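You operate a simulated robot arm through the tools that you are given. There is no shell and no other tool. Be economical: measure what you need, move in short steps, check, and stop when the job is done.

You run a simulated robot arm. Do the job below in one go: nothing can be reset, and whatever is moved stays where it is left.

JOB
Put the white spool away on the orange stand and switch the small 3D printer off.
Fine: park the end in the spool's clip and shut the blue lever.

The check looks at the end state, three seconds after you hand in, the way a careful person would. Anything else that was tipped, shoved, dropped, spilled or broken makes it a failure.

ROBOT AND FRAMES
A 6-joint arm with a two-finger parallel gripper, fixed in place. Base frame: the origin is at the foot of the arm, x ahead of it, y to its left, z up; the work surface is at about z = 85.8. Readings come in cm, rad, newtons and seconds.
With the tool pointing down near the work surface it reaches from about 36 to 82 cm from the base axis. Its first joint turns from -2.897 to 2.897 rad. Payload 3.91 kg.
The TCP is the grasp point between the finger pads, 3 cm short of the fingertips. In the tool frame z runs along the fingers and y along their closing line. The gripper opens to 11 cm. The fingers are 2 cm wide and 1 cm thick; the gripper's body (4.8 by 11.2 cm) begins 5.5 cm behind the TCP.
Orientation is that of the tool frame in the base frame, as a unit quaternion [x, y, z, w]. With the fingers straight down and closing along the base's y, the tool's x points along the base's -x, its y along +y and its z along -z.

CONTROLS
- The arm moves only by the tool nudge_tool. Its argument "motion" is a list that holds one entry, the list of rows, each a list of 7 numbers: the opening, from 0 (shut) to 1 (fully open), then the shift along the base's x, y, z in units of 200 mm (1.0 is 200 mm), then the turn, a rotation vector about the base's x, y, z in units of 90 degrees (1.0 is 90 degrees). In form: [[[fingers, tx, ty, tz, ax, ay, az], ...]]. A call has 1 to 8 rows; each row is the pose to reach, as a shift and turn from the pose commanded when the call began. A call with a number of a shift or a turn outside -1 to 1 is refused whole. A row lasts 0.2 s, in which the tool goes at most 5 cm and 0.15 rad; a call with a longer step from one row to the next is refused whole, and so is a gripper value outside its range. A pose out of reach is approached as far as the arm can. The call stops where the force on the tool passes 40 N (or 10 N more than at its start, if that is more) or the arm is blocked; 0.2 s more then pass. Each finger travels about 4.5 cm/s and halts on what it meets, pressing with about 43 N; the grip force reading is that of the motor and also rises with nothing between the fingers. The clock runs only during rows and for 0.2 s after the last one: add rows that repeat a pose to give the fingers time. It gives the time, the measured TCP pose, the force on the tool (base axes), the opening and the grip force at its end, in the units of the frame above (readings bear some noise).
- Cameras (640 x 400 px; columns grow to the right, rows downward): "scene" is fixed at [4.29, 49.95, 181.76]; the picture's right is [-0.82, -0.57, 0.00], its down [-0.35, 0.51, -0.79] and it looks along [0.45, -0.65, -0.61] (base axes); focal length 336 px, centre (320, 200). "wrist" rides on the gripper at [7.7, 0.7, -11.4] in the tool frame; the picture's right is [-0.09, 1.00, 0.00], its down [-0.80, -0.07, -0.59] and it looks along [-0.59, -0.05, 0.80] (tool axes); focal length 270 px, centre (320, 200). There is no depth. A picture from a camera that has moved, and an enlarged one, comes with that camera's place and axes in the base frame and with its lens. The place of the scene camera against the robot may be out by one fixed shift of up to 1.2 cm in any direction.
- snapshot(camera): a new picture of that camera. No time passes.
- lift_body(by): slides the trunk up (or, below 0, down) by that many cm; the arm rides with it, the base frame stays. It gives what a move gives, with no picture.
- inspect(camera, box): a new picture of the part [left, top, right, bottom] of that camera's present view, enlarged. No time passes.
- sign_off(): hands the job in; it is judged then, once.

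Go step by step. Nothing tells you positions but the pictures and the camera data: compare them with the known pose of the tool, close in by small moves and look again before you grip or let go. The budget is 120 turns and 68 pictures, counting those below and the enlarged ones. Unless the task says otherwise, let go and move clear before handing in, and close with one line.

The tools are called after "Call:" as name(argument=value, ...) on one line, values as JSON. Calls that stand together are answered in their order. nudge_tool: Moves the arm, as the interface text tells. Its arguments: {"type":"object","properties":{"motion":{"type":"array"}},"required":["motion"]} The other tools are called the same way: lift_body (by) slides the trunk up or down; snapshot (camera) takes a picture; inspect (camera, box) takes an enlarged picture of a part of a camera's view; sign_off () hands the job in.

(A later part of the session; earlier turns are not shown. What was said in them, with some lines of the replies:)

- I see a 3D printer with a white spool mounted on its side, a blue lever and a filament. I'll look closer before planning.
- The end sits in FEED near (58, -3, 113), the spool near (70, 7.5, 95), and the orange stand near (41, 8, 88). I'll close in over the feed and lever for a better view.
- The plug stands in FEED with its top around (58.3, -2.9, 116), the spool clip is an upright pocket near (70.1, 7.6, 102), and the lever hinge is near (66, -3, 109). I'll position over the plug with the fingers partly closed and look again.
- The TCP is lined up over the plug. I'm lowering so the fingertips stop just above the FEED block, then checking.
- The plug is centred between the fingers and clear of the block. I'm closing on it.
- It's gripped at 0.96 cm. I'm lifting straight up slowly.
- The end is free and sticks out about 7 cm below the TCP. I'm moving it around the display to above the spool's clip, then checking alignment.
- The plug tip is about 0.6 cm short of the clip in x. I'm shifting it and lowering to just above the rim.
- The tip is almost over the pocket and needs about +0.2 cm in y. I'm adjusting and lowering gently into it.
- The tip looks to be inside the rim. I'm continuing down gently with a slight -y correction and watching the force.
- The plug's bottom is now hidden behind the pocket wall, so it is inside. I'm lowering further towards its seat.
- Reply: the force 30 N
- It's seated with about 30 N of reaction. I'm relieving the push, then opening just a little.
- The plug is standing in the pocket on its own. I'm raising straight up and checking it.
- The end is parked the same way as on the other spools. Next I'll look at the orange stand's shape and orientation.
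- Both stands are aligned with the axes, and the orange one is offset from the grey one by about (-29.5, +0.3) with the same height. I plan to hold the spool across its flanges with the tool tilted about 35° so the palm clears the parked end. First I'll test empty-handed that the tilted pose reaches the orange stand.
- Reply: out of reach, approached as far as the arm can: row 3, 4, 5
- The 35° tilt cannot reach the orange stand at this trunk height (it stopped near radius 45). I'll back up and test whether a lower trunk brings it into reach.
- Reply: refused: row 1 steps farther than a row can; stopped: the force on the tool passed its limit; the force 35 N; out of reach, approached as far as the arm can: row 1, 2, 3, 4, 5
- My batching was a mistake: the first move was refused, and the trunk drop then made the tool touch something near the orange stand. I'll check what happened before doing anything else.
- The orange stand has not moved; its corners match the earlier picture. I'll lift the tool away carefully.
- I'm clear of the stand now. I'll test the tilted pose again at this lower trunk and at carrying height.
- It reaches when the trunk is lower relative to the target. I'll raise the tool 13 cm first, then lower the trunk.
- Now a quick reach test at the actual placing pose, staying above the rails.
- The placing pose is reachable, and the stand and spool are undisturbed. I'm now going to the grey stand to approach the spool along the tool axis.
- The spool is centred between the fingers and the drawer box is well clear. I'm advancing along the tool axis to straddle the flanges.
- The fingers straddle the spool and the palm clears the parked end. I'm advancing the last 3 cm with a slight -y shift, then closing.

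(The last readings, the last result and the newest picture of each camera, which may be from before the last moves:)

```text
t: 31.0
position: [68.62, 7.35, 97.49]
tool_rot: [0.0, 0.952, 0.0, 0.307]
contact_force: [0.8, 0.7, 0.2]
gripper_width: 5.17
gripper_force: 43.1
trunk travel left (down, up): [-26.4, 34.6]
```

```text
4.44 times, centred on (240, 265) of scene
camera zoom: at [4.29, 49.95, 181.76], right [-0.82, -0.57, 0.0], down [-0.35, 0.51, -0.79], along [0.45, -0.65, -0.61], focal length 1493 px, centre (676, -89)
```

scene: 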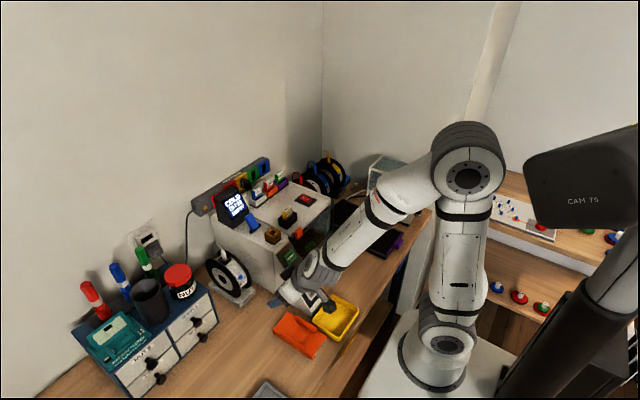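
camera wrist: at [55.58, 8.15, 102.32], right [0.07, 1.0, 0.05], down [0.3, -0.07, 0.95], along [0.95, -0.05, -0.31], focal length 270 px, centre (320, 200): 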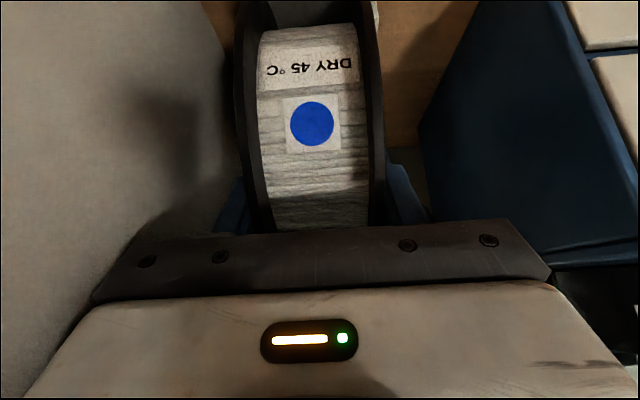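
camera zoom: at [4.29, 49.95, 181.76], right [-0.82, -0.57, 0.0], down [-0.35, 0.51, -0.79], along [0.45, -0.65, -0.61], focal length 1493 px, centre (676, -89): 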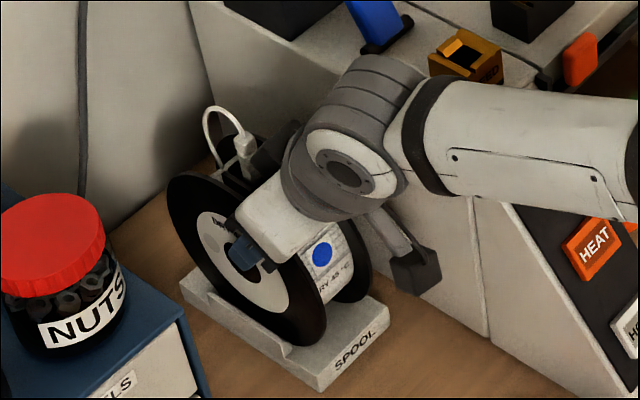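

It's gripped at 5.17 cm width. I'm lifting slowly and checking it holds level.

Call:
nudge_tool(motion=[[[0.2, 0, 0, 0.04, 0, 0, 0], [0.2, 0, 0, 0.1, 0, 0, 0], [0.2, 0, 0, 0.18, 0, 0, 0], [0.2, 0, 0, 0.25, 0, 0, 0], [0.2, 0, 0, 0.25, 0, 0, 0]]])

Call:
inspect(camera="scene", box=[190, 210, 290, 310])

```text
t: 32.2
position: [68.65, 7.36, 102.56]
tool_rot: [0.001, 0.952, -0.002, 0.306]
contact_force: [-0.4, -0.5, -3.9]
gripper_width: 5.17
gripper_force: 43.2
trunk travel left (down, up): [-26.4, 34.6]
```

```text
4.00 times, centred on (240, 260) of scene
camera zoom: at [4.29, 49.95, 181.76], right [-0.82, -0.57, 0.0], down [-0.35, 0.51, -0.79], along [0.45, -0.65, -0.61], focal length 1344 px, centre (640, -40)
```

zoom: 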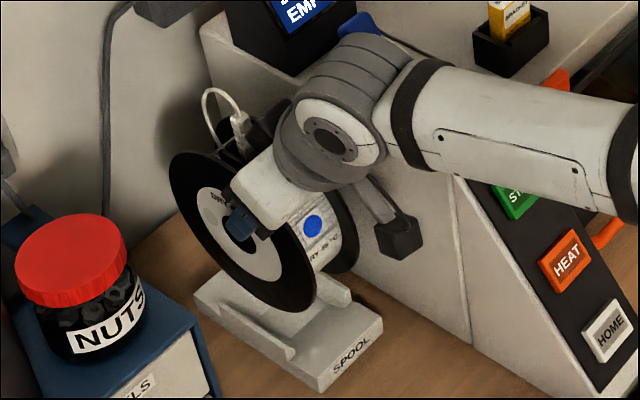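

It's holding steady, about 4 N and level. I'm carrying it towards the orange stand.

Call:
nudge_tool(motion=[[[0.2, -0.1, 0, 0.02, 0, 0, 0], [0.2, -0.25, 0.005, 0.05, 0, 0, 0], [0.2, -0.4, 0.01, 0.05, 0, 0, 0], [0.2, -0.55, 0.016, 0.05, 0, 0, 0], [0.2, -0.7, 0.016, 0.05, 0, 0, 0], [0.2, -0.83, 0.016, 0.05, 0, 0, 0], [0.2, -0.95, 0.016, 0.05, 0, 0, 0], [0.2, -1.0, 0.016, 0.05, 0, 0, 0]]])

Call:
nudge_tool(motion=[[[0.2, -0.1, 0, 0, 0, 0, 0], [0.2, -0.22, 0, 0, 0, 0, 0], [0.2, -0.34, 0, 0, 0, 0, 0], [0.2, -0.43, 0, 0, 0, 0, 0], [0.2, -0.475, 0, 0, 0, 0, 0], [0.2, -0.475, 0, 0, 0, 0, 0]]])

Call:
inspect(camera="scene", box=[240, 260, 360, 370])

Call:
snapshot(camera="wrist")

```text
t: 34.0
position: [48.29, 7.63, 103.61]
tool_rot: [-0.001, 0.951, -0.001, 0.308]
contact_force: [0.5, -0.1, -4.2]
gripper_width: 5.2
gripper_force: 42.9
trunk travel left (down, up): [-26.4, 34.6]
```

```text
t: 35.4
position: [39.46, 7.86, 102.82]
tool_rot: [-0.001, 0.955, -0.005, 0.297]
contact_force: [0.6, 0.3, -3.9]
gripper_width: 5.18
gripper_force: 42.8
trunk travel left (down, up): [-26.4, 34.6]
```

```text
3.64 times, centred on (300, 315) of scene
camera zoom: at [4.29, 49.95, 181.76], right [-0.82, -0.57, 0.0], down [-0.35, 0.51, -0.79], along [0.45, -0.65, -0.61], focal length 1222 px, centre (393, -218)
```

zoom: 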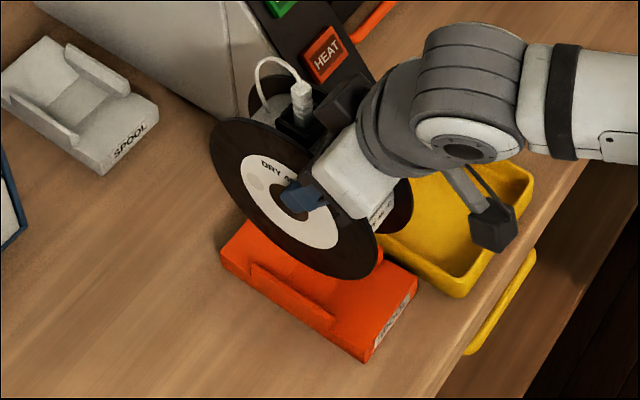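

```text
22 pictures are left
camera wrist: at [26.63, 8.61, 107.94], right [0.07, 1.0, 0.04], down [0.32, -0.06, 0.94], along [0.94, -0.06, -0.33], focal length 270 px, centre (320, 200)
```

wrist: 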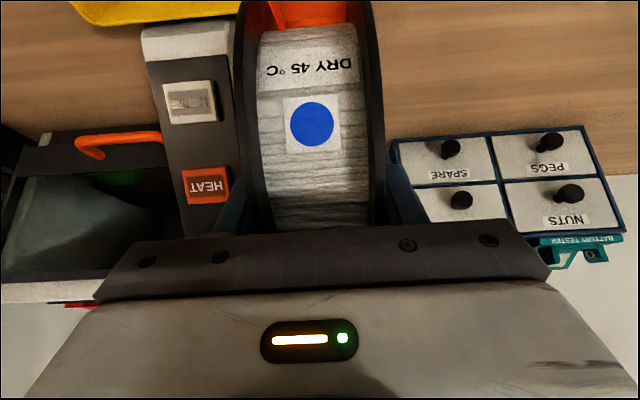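

The spool hangs above the orange stand. I'm lowering until it is about 1 cm above its seat, then checking.

Call:
nudge_tool(motion=[[[0.2, 0, 0, -0.06, 0, 0, 0], [0.2, 0, 0, -0.12, 0, 0, 0], [0.2, 0, 0, -0.18, 0, 0, 0], [0.2, 0, 0, -0.23, 0, 0, 0], [0.2, 0, 0, -0.23, 0, 0, 0]]])

Call:
inspect(camera="scene", box=[260, 280, 340, 370])

Call:
inspect(camera="wrist", box=[220, 0, 420, 130])

```text
t: 36.6
position: [39.29, 7.85, 98.93]
tool_rot: [-0.001, 0.953, -0.001, 0.304]
contact_force: [-1.0, 0.5, -4.1]
gripper_width: 5.18
gripper_force: 42.9
trunk travel left (down, up): [-26.4, 34.6]
```

```text
4.44 times, centred on (300, 325) of scene
camera zoom: at [4.29, 49.95, 181.76], right [-0.82, -0.57, 0.0], down [-0.35, 0.51, -0.79], along [0.45, -0.65, -0.61], focal length 1493 px, centre (409, -356)
```

zoom: 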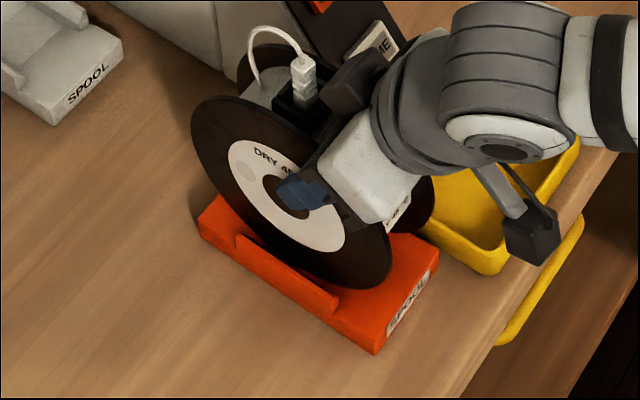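

```text
3.08 times, centred on (320, 65) of wrist
camera zoom: at [26.38, 8.61, 103.66], right [0.07, 1.0, 0.05], down [0.31, -0.07, 0.95], along [0.95, -0.05, -0.31], focal length 832 px, centre (320, 615)
```

zoom: 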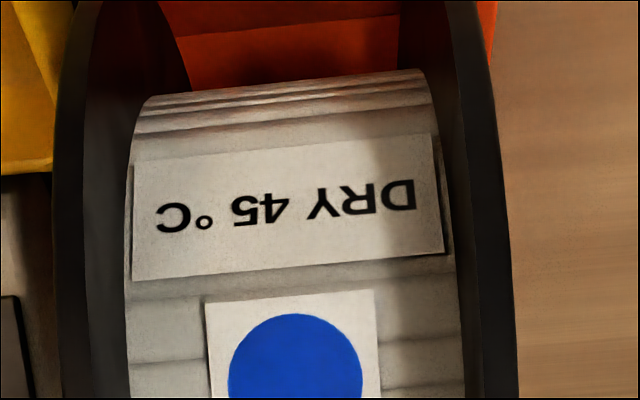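

Alignment with the rails looks right. I'm lowering the last 1.4 cm.

Call:
nudge_tool(motion=[[[0.2, -0.003, -0.003, -0.03, 0, 0, 0], [0.2, -0.003, -0.003, -0.055, 0, 0, 0], [0.2, -0.003, -0.003, -0.068, 0, 0, 0], [0.2, -0.003, -0.003, -0.07, 0, 0, 0]]])

Call:
inspect(camera="scene", box=[260, 280, 340, 370])

```text
t: 37.6
position: [39.07, 7.82, 97.56]
tool_rot: [0.0, 0.951, -0.001, 0.308]
contact_force: [0.1, 2.9, 9.5]
gripper_width: 5.17
gripper_force: 43.4
trunk travel left (down, up): [-26.4, 34.6]
```

```text
4.44 times, centred on (300, 325) of scene
camera zoom: at [4.29, 49.95, 181.76], right [-0.82, -0.57, 0.0], down [-0.35, 0.51, -0.79], along [0.45, -0.65, -0.61], focal length 1493 px, centre (409, -356)
```

zoom: 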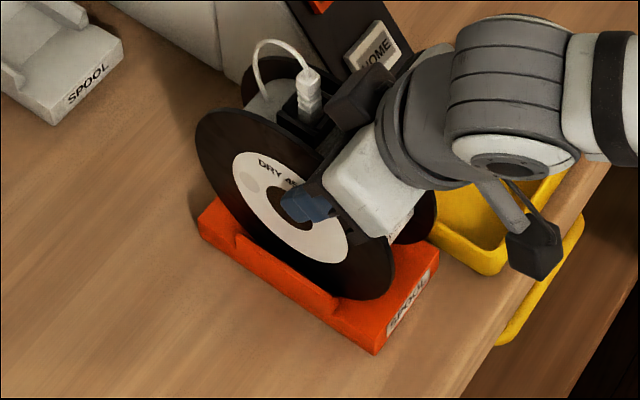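

It has touched down at the expected height behind the rail. I'm opening the fingers.

Call:
nudge_tool(motion=[[[0.48, 0, 0, 0, 0, 0, 0], [0.52, 0, 0, 0, 0, 0, 0], [0.6, 0, 0, 0, 0, 0, 0], [0.68, 0, 0, 0, 0, 0, 0], [0.68, 0, 0, 0, 0, 0, 0]]])

Call:
inspect(camera="scene", box=[260, 280, 340, 370])

```text
t: 38.8
position: [39.09, 7.84, 97.38]
tool_rot: [-0.002, 0.952, 0.0, 0.307]
contact_force: [-0.5, 0.8, 0.0]
gripper_width: 7.48
gripper_force: 0.0
trunk travel left (down, up): [-26.4, 34.6]
```

```text
4.44 times, centred on (300, 325) of scene
camera zoom: at [4.29, 49.95, 181.76], right [-0.82, -0.57, 0.0], down [-0.35, 0.51, -0.79], along [0.45, -0.65, -0.61], focal length 1493 px, centre (409, -356)
```

zoom: 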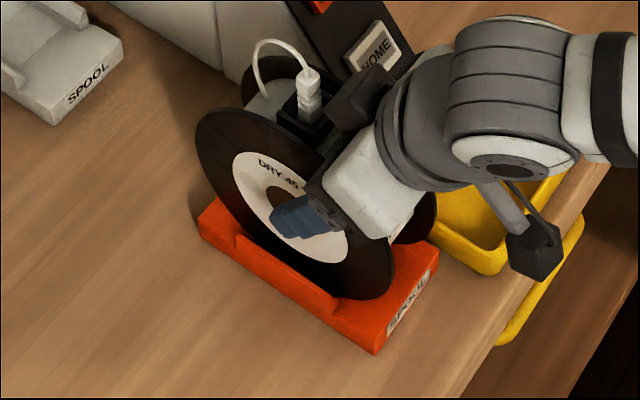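

The spool stays put on its own. I'm withdrawing up and slightly back.

Call:
nudge_tool(motion=[[[0.68, -0.01, 0, 0.08, 0, 0, 0], [0.68, -0.02, 0, 0.2, 0, 0, 0], [0.68, -0.02, 0, 0.4, 0, 0, 0], [0.68, -0.02, 0, 0.6, 0, 0, 0], [0.68, -0.02, 0, 0.8, 0, 0, 0], [0.68, -0.02, 0, 1.0, 0, 0, 0], [0.68, -0.02, 0, 1.0, 0, 0, 0]]])

Call:
snapshot(camera="scene")

```text
t: 40.4
position: [38.7, 7.47, 117.58]
tool_rot: [0.0, 0.951, -0.001, 0.309]
contact_force: [0.2, 0.4, 0.0]
gripper_width: 7.46
gripper_force: 0.1
trunk travel left (down, up): [-26.4, 34.6]
```

```text
17 pictures are left
```

scene: 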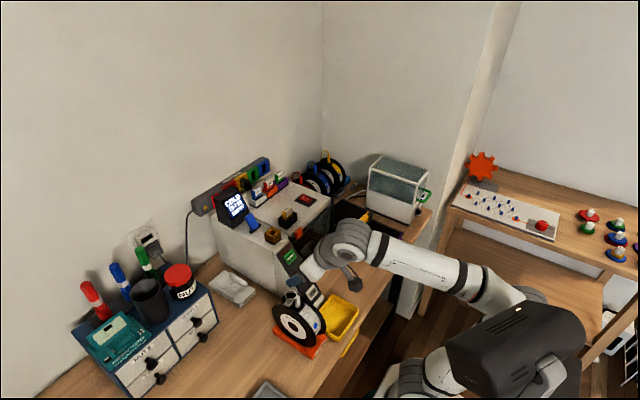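

The spool stands properly on the orange stand with its end clipped. Next I'll restore the trunk height, then straighten and close the tool for the switch and lever.

Call:
lift_body(by=25)

Call:
nudge_tool(motion=[[[0.5, 0.1, -0.1, 0, 0, 0.07, 0], [0.3, 0.2, -0.25, 0, 0, 0.15, 0], [0.1, 0.3, -0.42, 0, 0, 0.23, 0], [0, 0.4, -0.6, 0, 0, 0.3, 0], [0, 0.5, -0.78, 0, 0, 0.36, 0], [0, 0.6, -0.92, 0, 0, 0.395, 0], [0, 0.7, -0.92, 0, 0, 0.395, 0], [0, 0.7, -0.92, 0, 0, 0.395, 0]]])

```text
t: 43.0
position: [38.87, 7.53, 142.42]
tool_rot: [0.001, 0.952, -0.002, 0.306]
contact_force: [-0.2, -1.1, -0.8]
gripper_width: 7.49
gripper_force: 0.1
trunk travel left (down, up): [-51.4, 9.6]
```

```text
t: 44.8
position: [52.74, -11.02, 142.47]
tool_rot: [-0.001, 1.0, 0.0, 0.002]
contact_force: [0.3, 0.0, -0.2]
gripper_width: 0.0
gripper_force: 38.2
trunk travel left (down, up): [-51.4, 9.6]
```

The tool is vertical and shut. I'm moving above the O end of the red rocker and checking.

Call:
nudge_tool(motion=[[[0, 0.1, -0.13, -0.1, 0, 0, 0], [0, 0.22, -0.26, -0.25, 0, 0, 0], [0, 0.33, -0.4, -0.4, 0, 0, 0], [0, 0.45, -0.53, -0.55, 0, 0, 0], [0, 0.525, -0.65, -0.7, 0, 0, 0], [0, 0.525, -0.65, -0.85, 0, 0, 0], [0, 0.525, -0.65, -1.0, 0, 0, 0], [0, 0.525, -0.65, -1.0, 0, 0, 0]]])

Call:
inspect(camera="wrist", box=[230, 50, 410, 230])

Call:
inspect(camera="scene", box=[260, 160, 350, 230])

```text
t: 46.6
position: [62.98, -23.95, 122.24]
tool_rot: [0.0, 1.0, 0.0, 0.002]
contact_force: [0.2, -0.1, 0.2]
gripper_width: 0.01
gripper_force: 37.8
trunk travel left (down, up): [-51.4, 9.6]
```

```text
2.22 times, centred on (320, 140) of wrist
camera zoom: at [55.16, -23.18, 133.63], right [0.09, 1.0, 0.0], down [0.8, -0.07, 0.6], along [0.59, -0.05, -0.8], focal length 601 px, centre (320, 333)
```

zoom: 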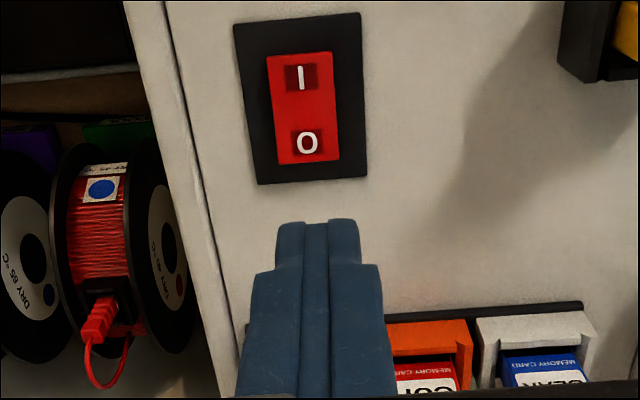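

```text
5.71 times, centred on (305, 195) of scene
camera zoom: at [4.29, 49.95, 181.76], right [-0.82, -0.57, 0.0], down [-0.35, 0.51, -0.79], along [0.45, -0.65, -0.61], focal length 1920 px, centre (406, 229)
```

zoom: 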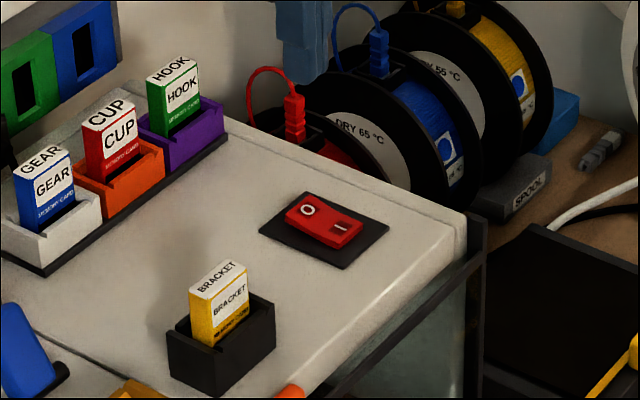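

The O mark sits at about (63.1, -24.4). I'm shifting over it and descending, relying on the force stop.

Call:
nudge_tool(motion=[[[0, 0.035, -0.022, 0, 0, 0, 0], [0, 0.035, -0.022, -0.15, 0, 0, 0], [0, 0.035, -0.022, -0.3, 0, 0, 0], [0, 0.035, -0.022, -0.38, 0, 0, 0], [0, 0.035, -0.022, -0.42, 0, 0, 0], [0, 0.035, -0.022, -0.44, 0, 0, 0], [0, 0.035, -0.022, -0.46, 0, 0, 0], [0, 0.035, -0.022, -0.475, 0, 0, 0]]])

Call:
inspect(camera="scene", box=[230, 160, 330, 240])

```text
t: 48.4
position: [64.0, -24.35, 112.84]
tool_rot: [-0.001, 1.0, 0.0, 0.001]
contact_force: [-1.2, 0.7, -0.3]
gripper_width: 0.03
gripper_force: 38.3
trunk travel left (down, up): [-51.4, 9.6]
```

```text
5.00 times, centred on (280, 200) of scene
camera zoom: at [4.29, 49.95, 181.76], right [-0.82, -0.57, 0.0], down [-0.35, 0.51, -0.79], along [0.45, -0.65, -0.61], focal length 1680 px, centre (520, 200)
```

zoom: 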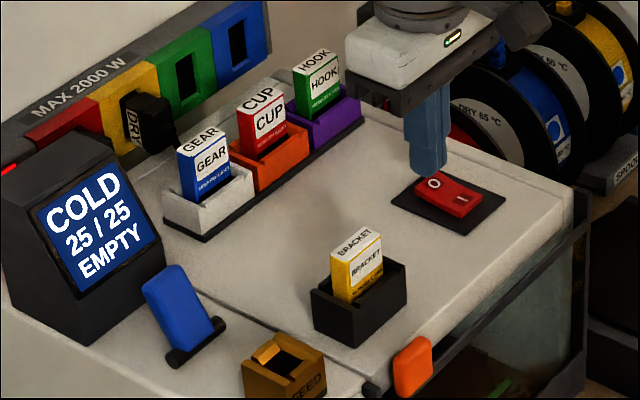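

No contact yet, and the tip sits at the rocker's far edge. I'll raise a little, shift 0.5 cm towards the rocker centre, and press again.

Call:
nudge_tool(motion=[[[0, 0, 0, 0.06, 0, 0, 0], [0, -0.028, 0, 0.06, 0, 0, 0], [0, -0.028, 0, 0.02, 0, 0, 0], [0, -0.028, 0, 0, 0, 0, 0], [0, -0.028, 0, -0.015, 0, 0, 0], [0, -0.028, 0, -0.03, 0, 0, 0], [0, -0.028, 0, -0.04, 0, 0, 0], [0, -0.028, 0, -0.05, 0, 0, 0]]])

Call:
inspect(camera="scene", box=[230, 160, 330, 240])

```text
t: 50.2
position: [63.51, -24.31, 111.78]
tool_rot: [-0.001, 1.0, -0.001, 0.002]
contact_force: [0.4, 1.1, 0.7]
gripper_width: 0.0
gripper_force: 37.4
trunk travel left (down, up): [-51.4, 9.6]
```

```text
5.00 times, centred on (280, 200) of scene
camera zoom: at [4.29, 49.95, 181.76], right [-0.82, -0.57, 0.0], down [-0.35, 0.51, -0.79], along [0.45, -0.65, -0.61], focal length 1680 px, centre (520, 200)
```

zoom: 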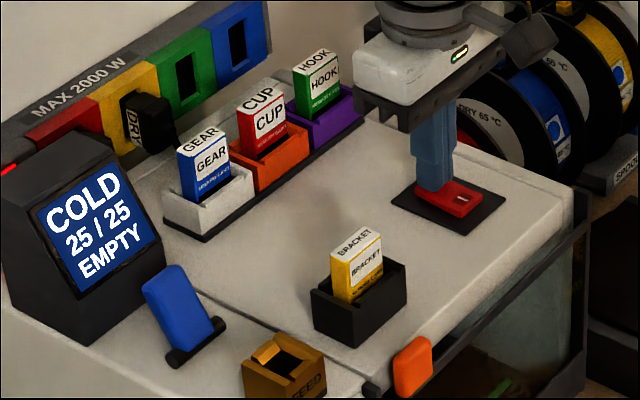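

The tip is on the O half with little resistance so far. I'm pressing further.

Call:
nudge_tool(motion=[[[0, 0, 0, -0.012, 0, 0, 0], [0, 0, 0, -0.024, 0, 0, 0], [0, 0, 0, -0.036, 0, 0, 0], [0, 0, 0, -0.048, 0, 0, 0], [0, 0, 0, -0.048, 0, 0, 0]]])

Call:
inspect(camera="scene", box=[230, 160, 330, 240])

```text
t: 51.3
position: [63.52, -24.34, 111.7]
tool_rot: [-0.001, 1.0, -0.004, 0.009]
contact_force: [0.4, 0.3, 12.8]
gripper_width: 0.0
gripper_force: 37.2
trunk travel left (down, up): [-51.4, 9.6]
stopped in row 5: the force on the tool passed its limit (the readings are from after the stop); the commanded pose is now the measured one
```

```text
5.00 times, centred on (280, 200) of scene
camera zoom: at [4.29, 49.95, 181.76], right [-0.82, -0.57, 0.0], down [-0.35, 0.51, -0.79], along [0.45, -0.65, -0.61], focal length 1680 px, centre (520, 200)
```

zoom: 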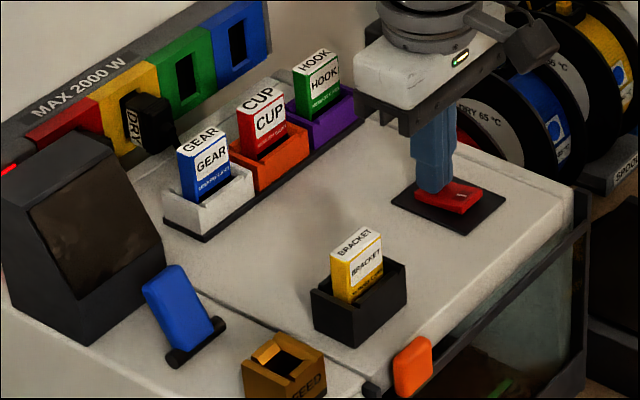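

The screen went dark, so the printer is off. I'm lifting away and heading to the lever.

Call:
nudge_tool(motion=[[[0, 0, 0, 0.15, 0, 0, 0], [0, 0, 0, 0.35, 0, 0, 0], [0, 0, 0, 0.57, 0, 0, 0], [0, 0, 0.2, 0.6, 0, 0, 0], [0, 0, 0.42, 0.6, 0, 0, 0], [0, 0, 0.64, 0.6, 0, 0, 0], [0, 0, 0.86, 0.6, 0, 0, 0], [0, 0, 0.95, 0.6, 0, 0, 0]]])

Call:
nudge_tool(motion=[[[0, 0.0, 0.1, 0, 0, 0, 0], [0, 0.0, 0.11, -0.05, 0, 0, 0], [0, 0.0, 0.11, -0.1, 0, 0, 0], [0, 0.0, 0.11, -0.1, 0, 0, 0]]])

Call:
snapshot(camera="wrist")

```text
t: 53.1
position: [63.68, -5.43, 123.22]
tool_rot: [0.0, 1.0, -0.003, 0.007]
contact_force: [0.4, 0.3, -0.2]
gripper_width: 0.03
gripper_force: 37.8
trunk travel left (down, up): [-51.4, 9.6]
```

```text
t: 54.1
position: [63.59, -3.24, 121.42]
tool_rot: [-0.001, 1.0, -0.003, 0.007]
contact_force: [0.6, -0.8, -0.2]
gripper_width: 0.01
gripper_force: 37.9
trunk travel left (down, up): [-51.4, 9.6]
```

```text
11 pictures are left
camera wrist: at [55.7, -2.42, 132.65], right [0.09, 1.0, 0.0], down [0.79, -0.07, 0.61], along [0.6, -0.06, -0.8], focal length 270 px, centre (320, 200)
```

wrist: 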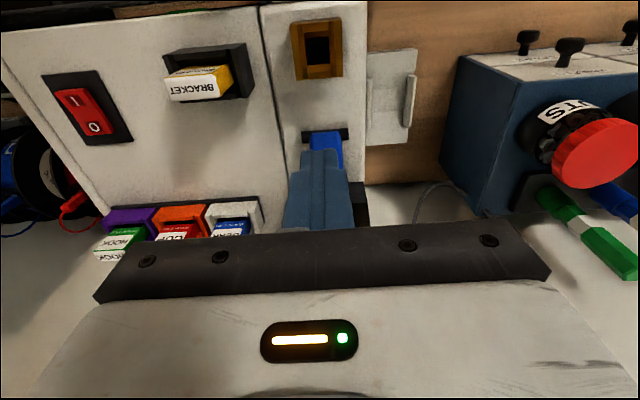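

The tool is just on the feed side of the lever. I'm lowering beside it and pushing gently towards +x to find out which way it moves.

Call:
nudge_tool(motion=[[[0, 0, 0, -0.15, 0, 0, 0], [0, 0, 0.005, -0.34, 0, 0, 0], [0, 0.02, 0.005, -0.34, 0, 0, 0], [0, 0.05, 0.005, -0.34, 0, 0, 0], [0, 0.075, 0.005, -0.34, 0, 0, 0], [0, 0.1, 0.005, -0.34, 0, 0, 0], [0, 0.12, 0.005, -0.34, 0, 0, 0]]])

Call:
inspect(camera="scene", box=[225, 180, 305, 250])

```text
t: 55.7
position: [66.14, -3.08, 114.64]
tool_rot: [-0.001, 1.0, -0.003, 0.007]
contact_force: [-1.2, 0.1, -0.8]
gripper_width: 0.01
gripper_force: 37.6
trunk travel left (down, up): [-51.4, 9.6]
```

```text
5.71 times, centred on (265, 215) of scene
camera zoom: at [4.29, 49.95, 181.76], right [-0.82, -0.57, 0.0], down [-0.35, 0.51, -0.79], along [0.45, -0.65, -0.61], focal length 1920 px, centre (634, 114)
```

zoom: 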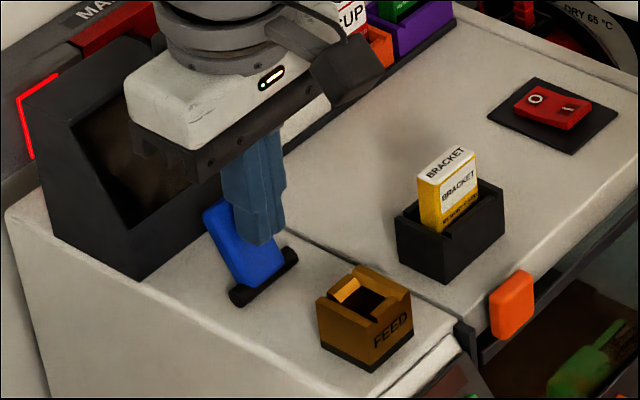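

The lever yielded towards the display with only about 1 N, so it folds that way. I'm continuing to push it over and down.

Call:
nudge_tool(motion=[[[0, 0.03, 0, 0, 0, 0, 0], [0, 0.06, 0, 0, 0, 0, 0], [0, 0.09, 0, 0, 0, 0, 0], [0, 0.12, 0, 0, 0, 0, 0], [0, 0.14, 0, -0.01, 0, 0, 0], [0, 0.14, 0, -0.02, 0, 0, 0]]])

Call:
inspect(camera="scene", box=[225, 180, 305, 250])

```text
t: 56.4
position: [66.62, -3.12, 114.91]
tool_rot: [-0.001, 1.0, -0.003, 0.002]
contact_force: [-25.1, 0.4, 12.2]
gripper_width: 0.02
gripper_force: 38.0
trunk travel left (down, up): [-51.4, 9.6]
stopped in row 3: the force on the tool passed its limit (the readings are from after the stop); the commanded pose is now the measured one
```

```text
5.71 times, centred on (265, 215) of scene
camera zoom: at [4.29, 49.95, 181.76], right [-0.82, -0.57, 0.0], down [-0.35, 0.51, -0.79], along [0.45, -0.65, -0.61], focal length 1920 px, centre (634, 114)
```

zoom: 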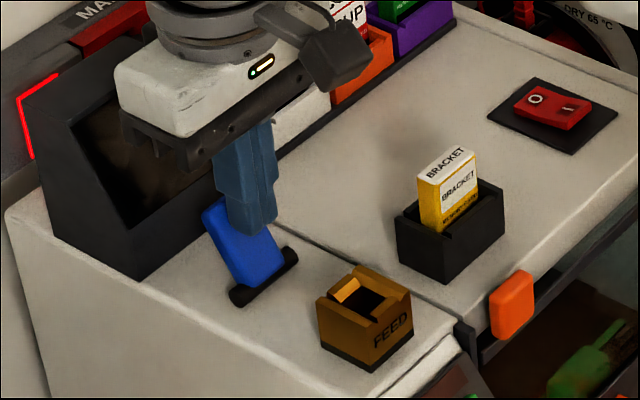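

It stopped against the lever's open stop: the force direction matches a face tilted 26°. So shutting means folding it towards FEED. I'll go over to the display side of the lever, staying high.

Call:
nudge_tool(motion=[[[0, -0.04, 0, 0.02, 0, 0, 0], [0, -0.04, 0, 0.2, 0, 0, 0], [0, -0.04, 0, 0.4, 0, 0, 0], [0, 0.1, 0, 0.4, 0, 0, 0], [0, 0.195, 0, 0.35, 0, 0, 0], [0, 0.195, 0, 0.2, 0, 0, 0], [0, 0.195, 0, 0.2, 0, 0, 0]]])

Call:
inspect(camera="scene", box=[225, 180, 305, 250])

Call:
inspect(camera="wrist", box=[250, 80, 390, 220])

```text
t: 58.0
position: [71.3, -3.14, 118.36]
tool_rot: [-0.001, 1.0, -0.003, 0.001]
contact_force: [1.0, 1.0, -0.4]
gripper_width: 0.02
gripper_force: 38.0
trunk travel left (down, up): [-51.4, 9.6]
```

```text
5.71 times, centred on (265, 215) of scene
camera zoom: at [4.29, 49.95, 181.76], right [-0.82, -0.57, 0.0], down [-0.35, 0.51, -0.79], along [0.45, -0.65, -0.61], focal length 1920 px, centre (634, 114)
```

zoom: 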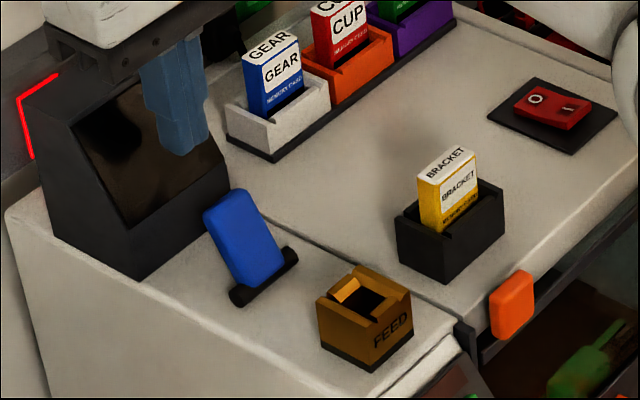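

```text
2.86 times, centred on (320, 150) of wrist
camera zoom: at [63.52, -2.41, 129.85], right [0.09, 1.0, 0.0], down [0.8, -0.07, 0.6], along [0.6, -0.06, -0.8], focal length 772 px, centre (320, 343)
```

zoom: 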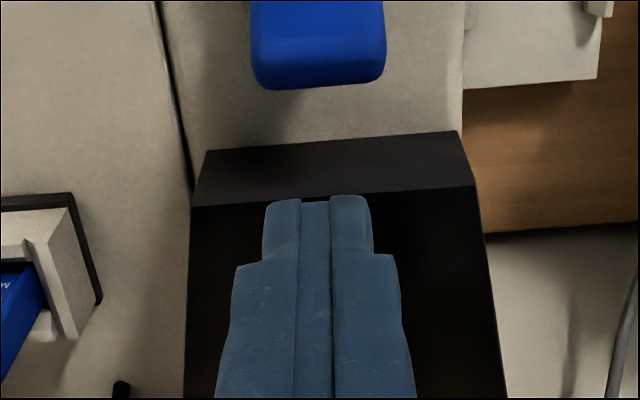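

The lever's end is at about x 68.8 and the display's base at x 72, so there is room for the fingertip between them. I'm lowering in behind the lever and pulling it towards FEED.

Call:
nudge_tool(motion=[[[0, -0.045, 0.005, 0, 0, 0, 0], [0, -0.045, 0.005, -0.06, 0, 0, 0], [0, -0.045, 0.005, -0.125, 0, 0, 0], [0, -0.1, 0.005, -0.125, 0, 0, 0], [0, -0.16, 0.005, -0.125, 0, 0, 0], [0, -0.22, 0.005, -0.125, 0, 0, 0], [0, -0.28, 0.005, -0.13, 0, 0, 0], [0, -0.34, 0.005, -0.14, 0, 0, 0]]])

Call:
inspect(camera="scene", box=[225, 180, 305, 250])

```text
t: 59.6
position: [66.34, -3.12, 116.51]
tool_rot: [-0.001, 1.0, -0.003, 0.011]
contact_force: [1.5, -0.8, 7.9]
gripper_width: 0.02
gripper_force: 37.8
trunk travel left (down, up): [-51.4, 9.6]
stopped in row 7: the force on the tool passed its limit (the readings are from after the stop); the commanded pose is now the measured one
```

```text
5.71 times, centred on (265, 215) of scene
camera zoom: at [4.29, 49.95, 181.76], right [-0.82, -0.57, 0.0], down [-0.35, 0.51, -0.79], along [0.45, -0.65, -0.61], focal length 1920 px, centre (634, 114)
```

zoom: 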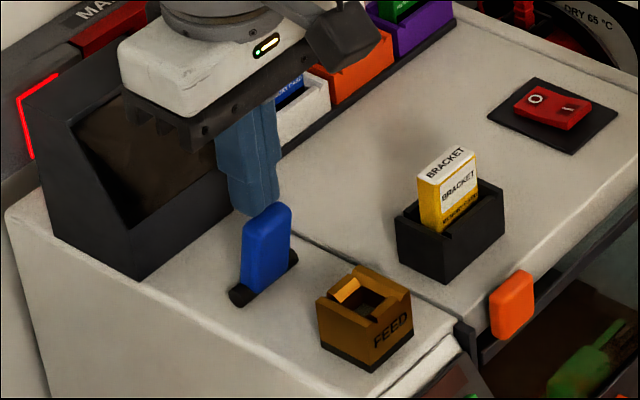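

The lever is now upright and the fingertip rode up on its top edge. I'll back off slightly, drop lower behind it, and push again.

Call:
nudge_tool(motion=[[[0, 0.08, 0, 0.01, 0, 0, 0], [0, 0.08, 0, -0.05, 0, 0, 0], [0, 0.08, 0, -0.1, 0, 0, 0], [0, 0.04, 0, -0.1, 0, 0, 0], [0, 0.0, 0, -0.1, 0, 0, 0], [0, -0.04, 0, -0.1, 0, 0, 0], [0, -0.08, 0, -0.1, 0, 0, 0], [0, -0.12, 0, -0.1, 0, 0, 0]]])

Call:
inspect(camera="scene", box=[225, 180, 305, 250])

```text
t: 60.2
position: [68.58, -3.18, 116.38]
tool_rot: [-0.001, 1.0, -0.003, 0.019]
contact_force: [4.2, -0.3, 15.9]
gripper_width: 0.0
gripper_force: 37.3
trunk travel left (down, up): [-51.4, 9.6]
stopped in row 3: the force on the tool passed its limit (the readings are from after the stop); the commanded pose is now the measured one
```

```text
5.71 times, centred on (265, 215) of scene
camera zoom: at [4.29, 49.95, 181.76], right [-0.82, -0.57, 0.0], down [-0.35, 0.51, -0.79], along [0.45, -0.65, -0.61], focal length 1920 px, centre (634, 114)
```

zoom: 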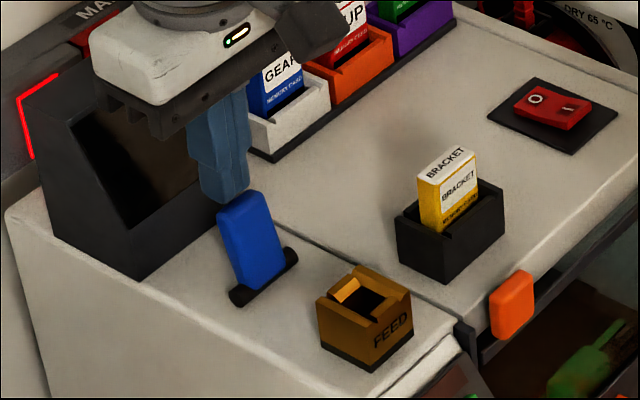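

Friction dragged the lever back with the fingertip. I'll rise clear, go fully behind it, get lower, and level the tool before pushing.

Call:
nudge_tool(motion=[[[0, 0, 0, 0.05, 0, 0, 0], [0, 0, 0, 0.15, 0, 0.024, 0], [0, 0.1, 0, 0.15, 0, 0.024, 0], [0, 0.1, 0, 0.05, 0, 0.024, 0], [0, 0.1, 0, -0.05, 0, 0.024, 0], [0, 0.1, 0, -0.1, 0, 0.024, 0], [0, 0.1, 0, -0.1, 0, 0.024, 0]]])

```text
t: 61.8
position: [70.33, -3.11, 114.14]
tool_rot: [-0.001, 1.0, -0.003, -0.002]
contact_force: [0.5, -1.1, 0.0]
gripper_width: 0.02
gripper_force: 38.1
trunk travel left (down, up): [-51.4, 9.6]
```

There's no contact, and the tip is low behind the lever. I'm pushing towards FEED.

Call:
nudge_tool(motion=[[[0, -0.05, 0, 0, 0, 0, 0], [0, -0.09, 0, 0, 0, 0, 0], [0, -0.13, 0, 0, 0, 0, 0], [0, -0.17, 0, 0, 0, 0, 0], [0, -0.2, 0, 0, 0, 0, 0], [0, -0.23, 0, 0.0, 0, 0, 0], [0, -0.26, 0, 0.0, 0, 0, 0], [0, -0.28, 0, 0.0, 0, 0, 0]]])

```text
t: 62.9
position: [67.37, -3.14, 114.47]
tool_rot: [0.0, 1.0, -0.005, 0.009]
contact_force: [20.1, 0.0, 3.3]
gripper_width: 0.0
gripper_force: 37.9
trunk travel left (down, up): [-51.4, 9.6]
stopped in row 5: the force on the tool passed its limit (the readings are from after the stop); the commanded pose is now the measured one
```

It is blocked at about upright with around 40 N peak. I'll look closely.

Call:
inspect(camera="scene", box=[235, 200, 285, 245])

```text
8.89 times, centred on (260, 222) of scene
camera zoom: at [4.29, 49.95, 181.76], right [-0.82, -0.57, 0.0], down [-0.35, 0.51, -0.79], along [0.45, -0.65, -0.61], focal length 2986 px, centre (853, 0)
```

zoom: 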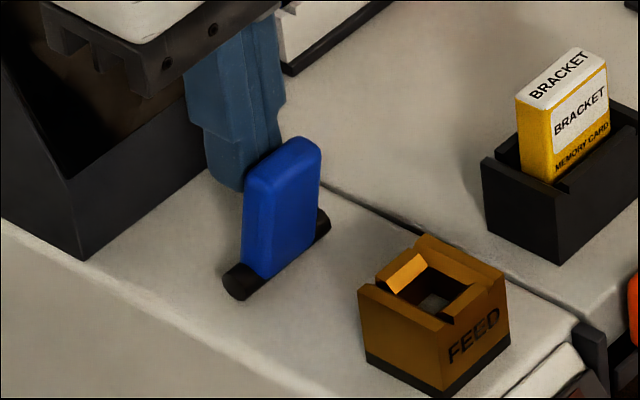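

The lever stands about 9° past upright towards FEED and resists there. To tell whether that is a hard stop or just a stiff spot, I'll push once more higher up, where there is more leverage.

Call:
nudge_tool(motion=[[[0, 0.05, 0, 0, 0, 0.01, 0], [0, 0.05, 0, 0.06, 0, 0.01, 0], [0, 0.02, 0, 0.06, 0, 0.01, 0], [0, -0.01, 0, 0.06, 0, 0.01, 0], [0, -0.03, 0, 0.06, 0, 0.01, 0], [0, -0.05, 0, 0.06, 0, 0.01, 0], [0, -0.07, 0, 0.06, 0, 0.01, 0], [0, -0.09, 0, 0.06, 0, 0.01, 0]]])

```text
t: 64.2
position: [67.15, -3.07, 115.74]
tool_rot: [-0.001, 1.0, -0.005, 0.008]
contact_force: [22.1, 0.6, 2.5]
gripper_width: 0.0
gripper_force: 37.9
trunk travel left (down, up): [-51.4, 9.6]
stopped in row 6: the force on the tool passed its limit (the readings are from after the stop); the commanded pose is now the measured one
```

It's blocked at the same angle with more leverage, so this is the hard stop opposite to where it began, meaning shut. I'm backing off straight away from it, then up, and checking it stays.

Call:
nudge_tool(motion=[[[0, 0.04, 0, 0, 0, 0, 0], [0, 0.08, 0, 0, 0, 0, 0], [0, 0.12, 0, 0, 0, 0, 0], [0, 0.12, 0, 0.15, 0, 0, 0], [0, 0.12, 0, 0.35, 0, 0, 0], [0, 0.12, 0, 0.58, 0, 0, 0], [0, -0.1, 0, 0.7, 0, 0, 0], [0, -0.32, 0, 0.8, 0, 0, 0]]])

Call:
nudge_tool(motion=[[[0, -0.2, 0, 0.1, 0, 0, 0], [0, -0.4, 0, 0.15, 0, 0, 0], [0, -0.6, 0, 0.2, 0, 0, 0], [0, -0.8, 0, 0.2, 0, 0, 0], [0, -0.8, 0, 0.2, 0, 0, 0]]])

Call:
inspect(camera="scene", box=[225, 180, 325, 250])

```text
refused: row 7 steps farther than a row can; nothing moved
```

```text
t: 64.5
position: [66.99, -3.12, 116.2]
tool_rot: [-0.001, 1.0, -0.003, 0.018]
contact_force: [26.3, -0.5, 0.1]
gripper_width: 0.0
gripper_force: 37.4
trunk travel left (down, up): [-51.4, 9.6]
stopped in row 1: the force on the tool passed its limit (the readings are from after the stop); the commanded pose is now the measured one
```

```text
5.71 times, centred on (275, 215) of scene
camera zoom: at [4.29, 49.95, 181.76], right [-0.82, -0.57, 0.0], down [-0.35, 0.51, -0.79], along [0.45, -0.65, -0.61], focal length 1920 px, centre (577, 114)
```

zoom: 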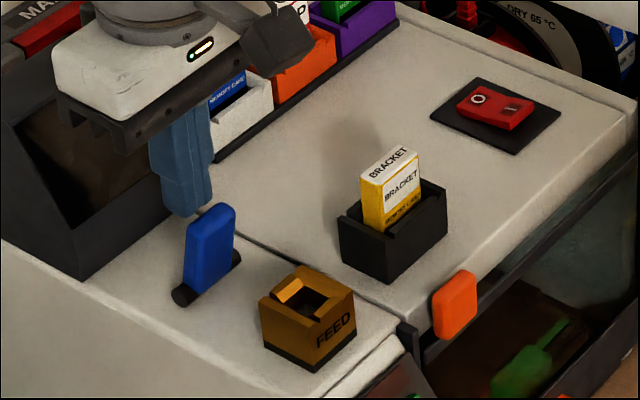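

I batched moves again after a refusal, and the force stop caught it with the lever still at its stop. This time I'll retreat in a single checked call.

Call:
nudge_tool(motion=[[[0, 0.04, 0, 0, 0, 0, 0], [0, 0.08, 0, 0, 0, 0, 0], [0, 0.12, 0, 0, 0, 0, 0], [0, 0.12, 0, 0.15, 0, 0, 0], [0, 0.12, 0, 0.35, 0, 0, 0], [0, 0.12, 0, 0.55, 0, 0, 0], [0, 0.0, 0, 0.7, 0, 0, 0], [0, -0.15, 0, 0.8, 0, 0, 0]]])

```text
t: 66.2
position: [63.3, -3.12, 132.12]
tool_rot: [-0.001, 1.0, -0.004, 0.016]
contact_force: [-0.5, 0.0, -0.1]
gripper_width: 0.0
gripper_force: 37.5
trunk travel left (down, up): [-51.4, 9.6]
```

The tool is high and clear. I'll check the lever, the rocker and the whole scene.

Call:
nudge_tool(motion=[[[0, -0.2, 0, 0.1, 0, 0, 0], [0, -0.4, 0, 0.2, 0, 0, 0], [0, -0.6, 0, 0.3, 0, 0, 0], [0, -0.7, 0, 0.3, 0, 0, 0], [0, -0.7, 0, 0.3, 0, 0, 0]]])

Call:
inspect(camera="scene", box=[200, 180, 350, 360])

```text
t: 67.5
position: [49.77, -2.93, 138.21]
tool_rot: [-0.001, 1.0, -0.004, 0.015]
contact_force: [0.0, -0.9, -0.1]
gripper_width: 0.0
gripper_force: 37.6
trunk travel left (down, up): [-51.4, 9.6]
```

```text
2.22 times, centred on (275, 270) of scene
camera zoom: at [4.29, 49.95, 181.76], right [-0.82, -0.57, 0.0], down [-0.35, 0.51, -0.79], along [0.45, -0.65, -0.61], focal length 747 px, centre (420, 44)
```

zoom: 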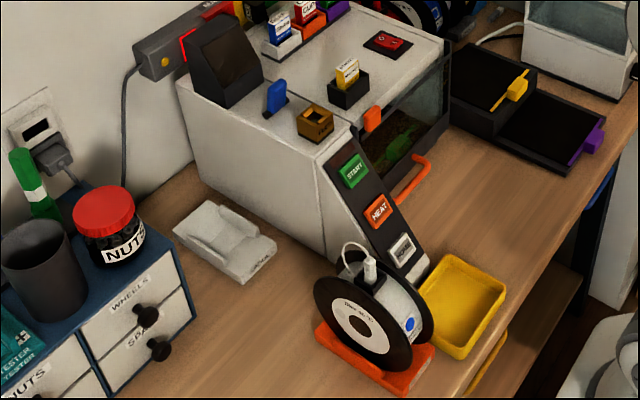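

The spool, stand, tray and cards are all in order. One close check of the lever.

Call:
inspect(camera="scene", box=[235, 195, 315, 250])

```text
7.27 times, centred on (275, 222) of scene
camera zoom: at [4.29, 49.95, 181.76], right [-0.82, -0.57, 0.0], down [-0.35, 0.51, -0.79], along [0.45, -0.65, -0.61], focal length 2443 px, centre (647, 36)
```

zoom: 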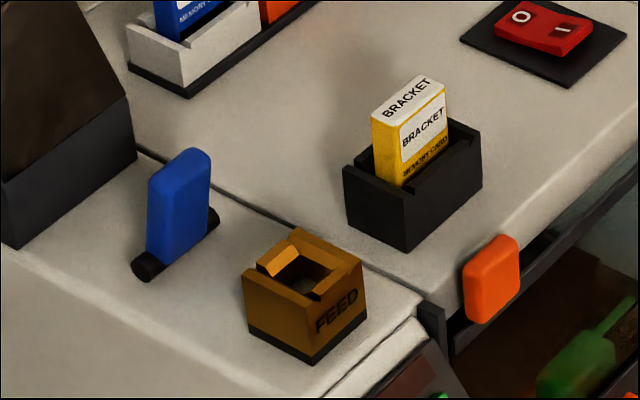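

The white spool is on the orange stand with its end in the clip and the printer is off; the blue lever is at its stop on the FEED side, which I take to be shut because it started at the opposite end.

Call:
sign_off()

```text
The job is handed in.
```

The white spool is on the orange stand with its end parked in the clip. The printer is off (its screen went dark), and the blue lever is against its stop on the FEED side. I take that stop to be shut, because the lever started at the opposite one. During a reach test the tool touched something near the orange stand, but nothing looked moved in the pictures afterwards.
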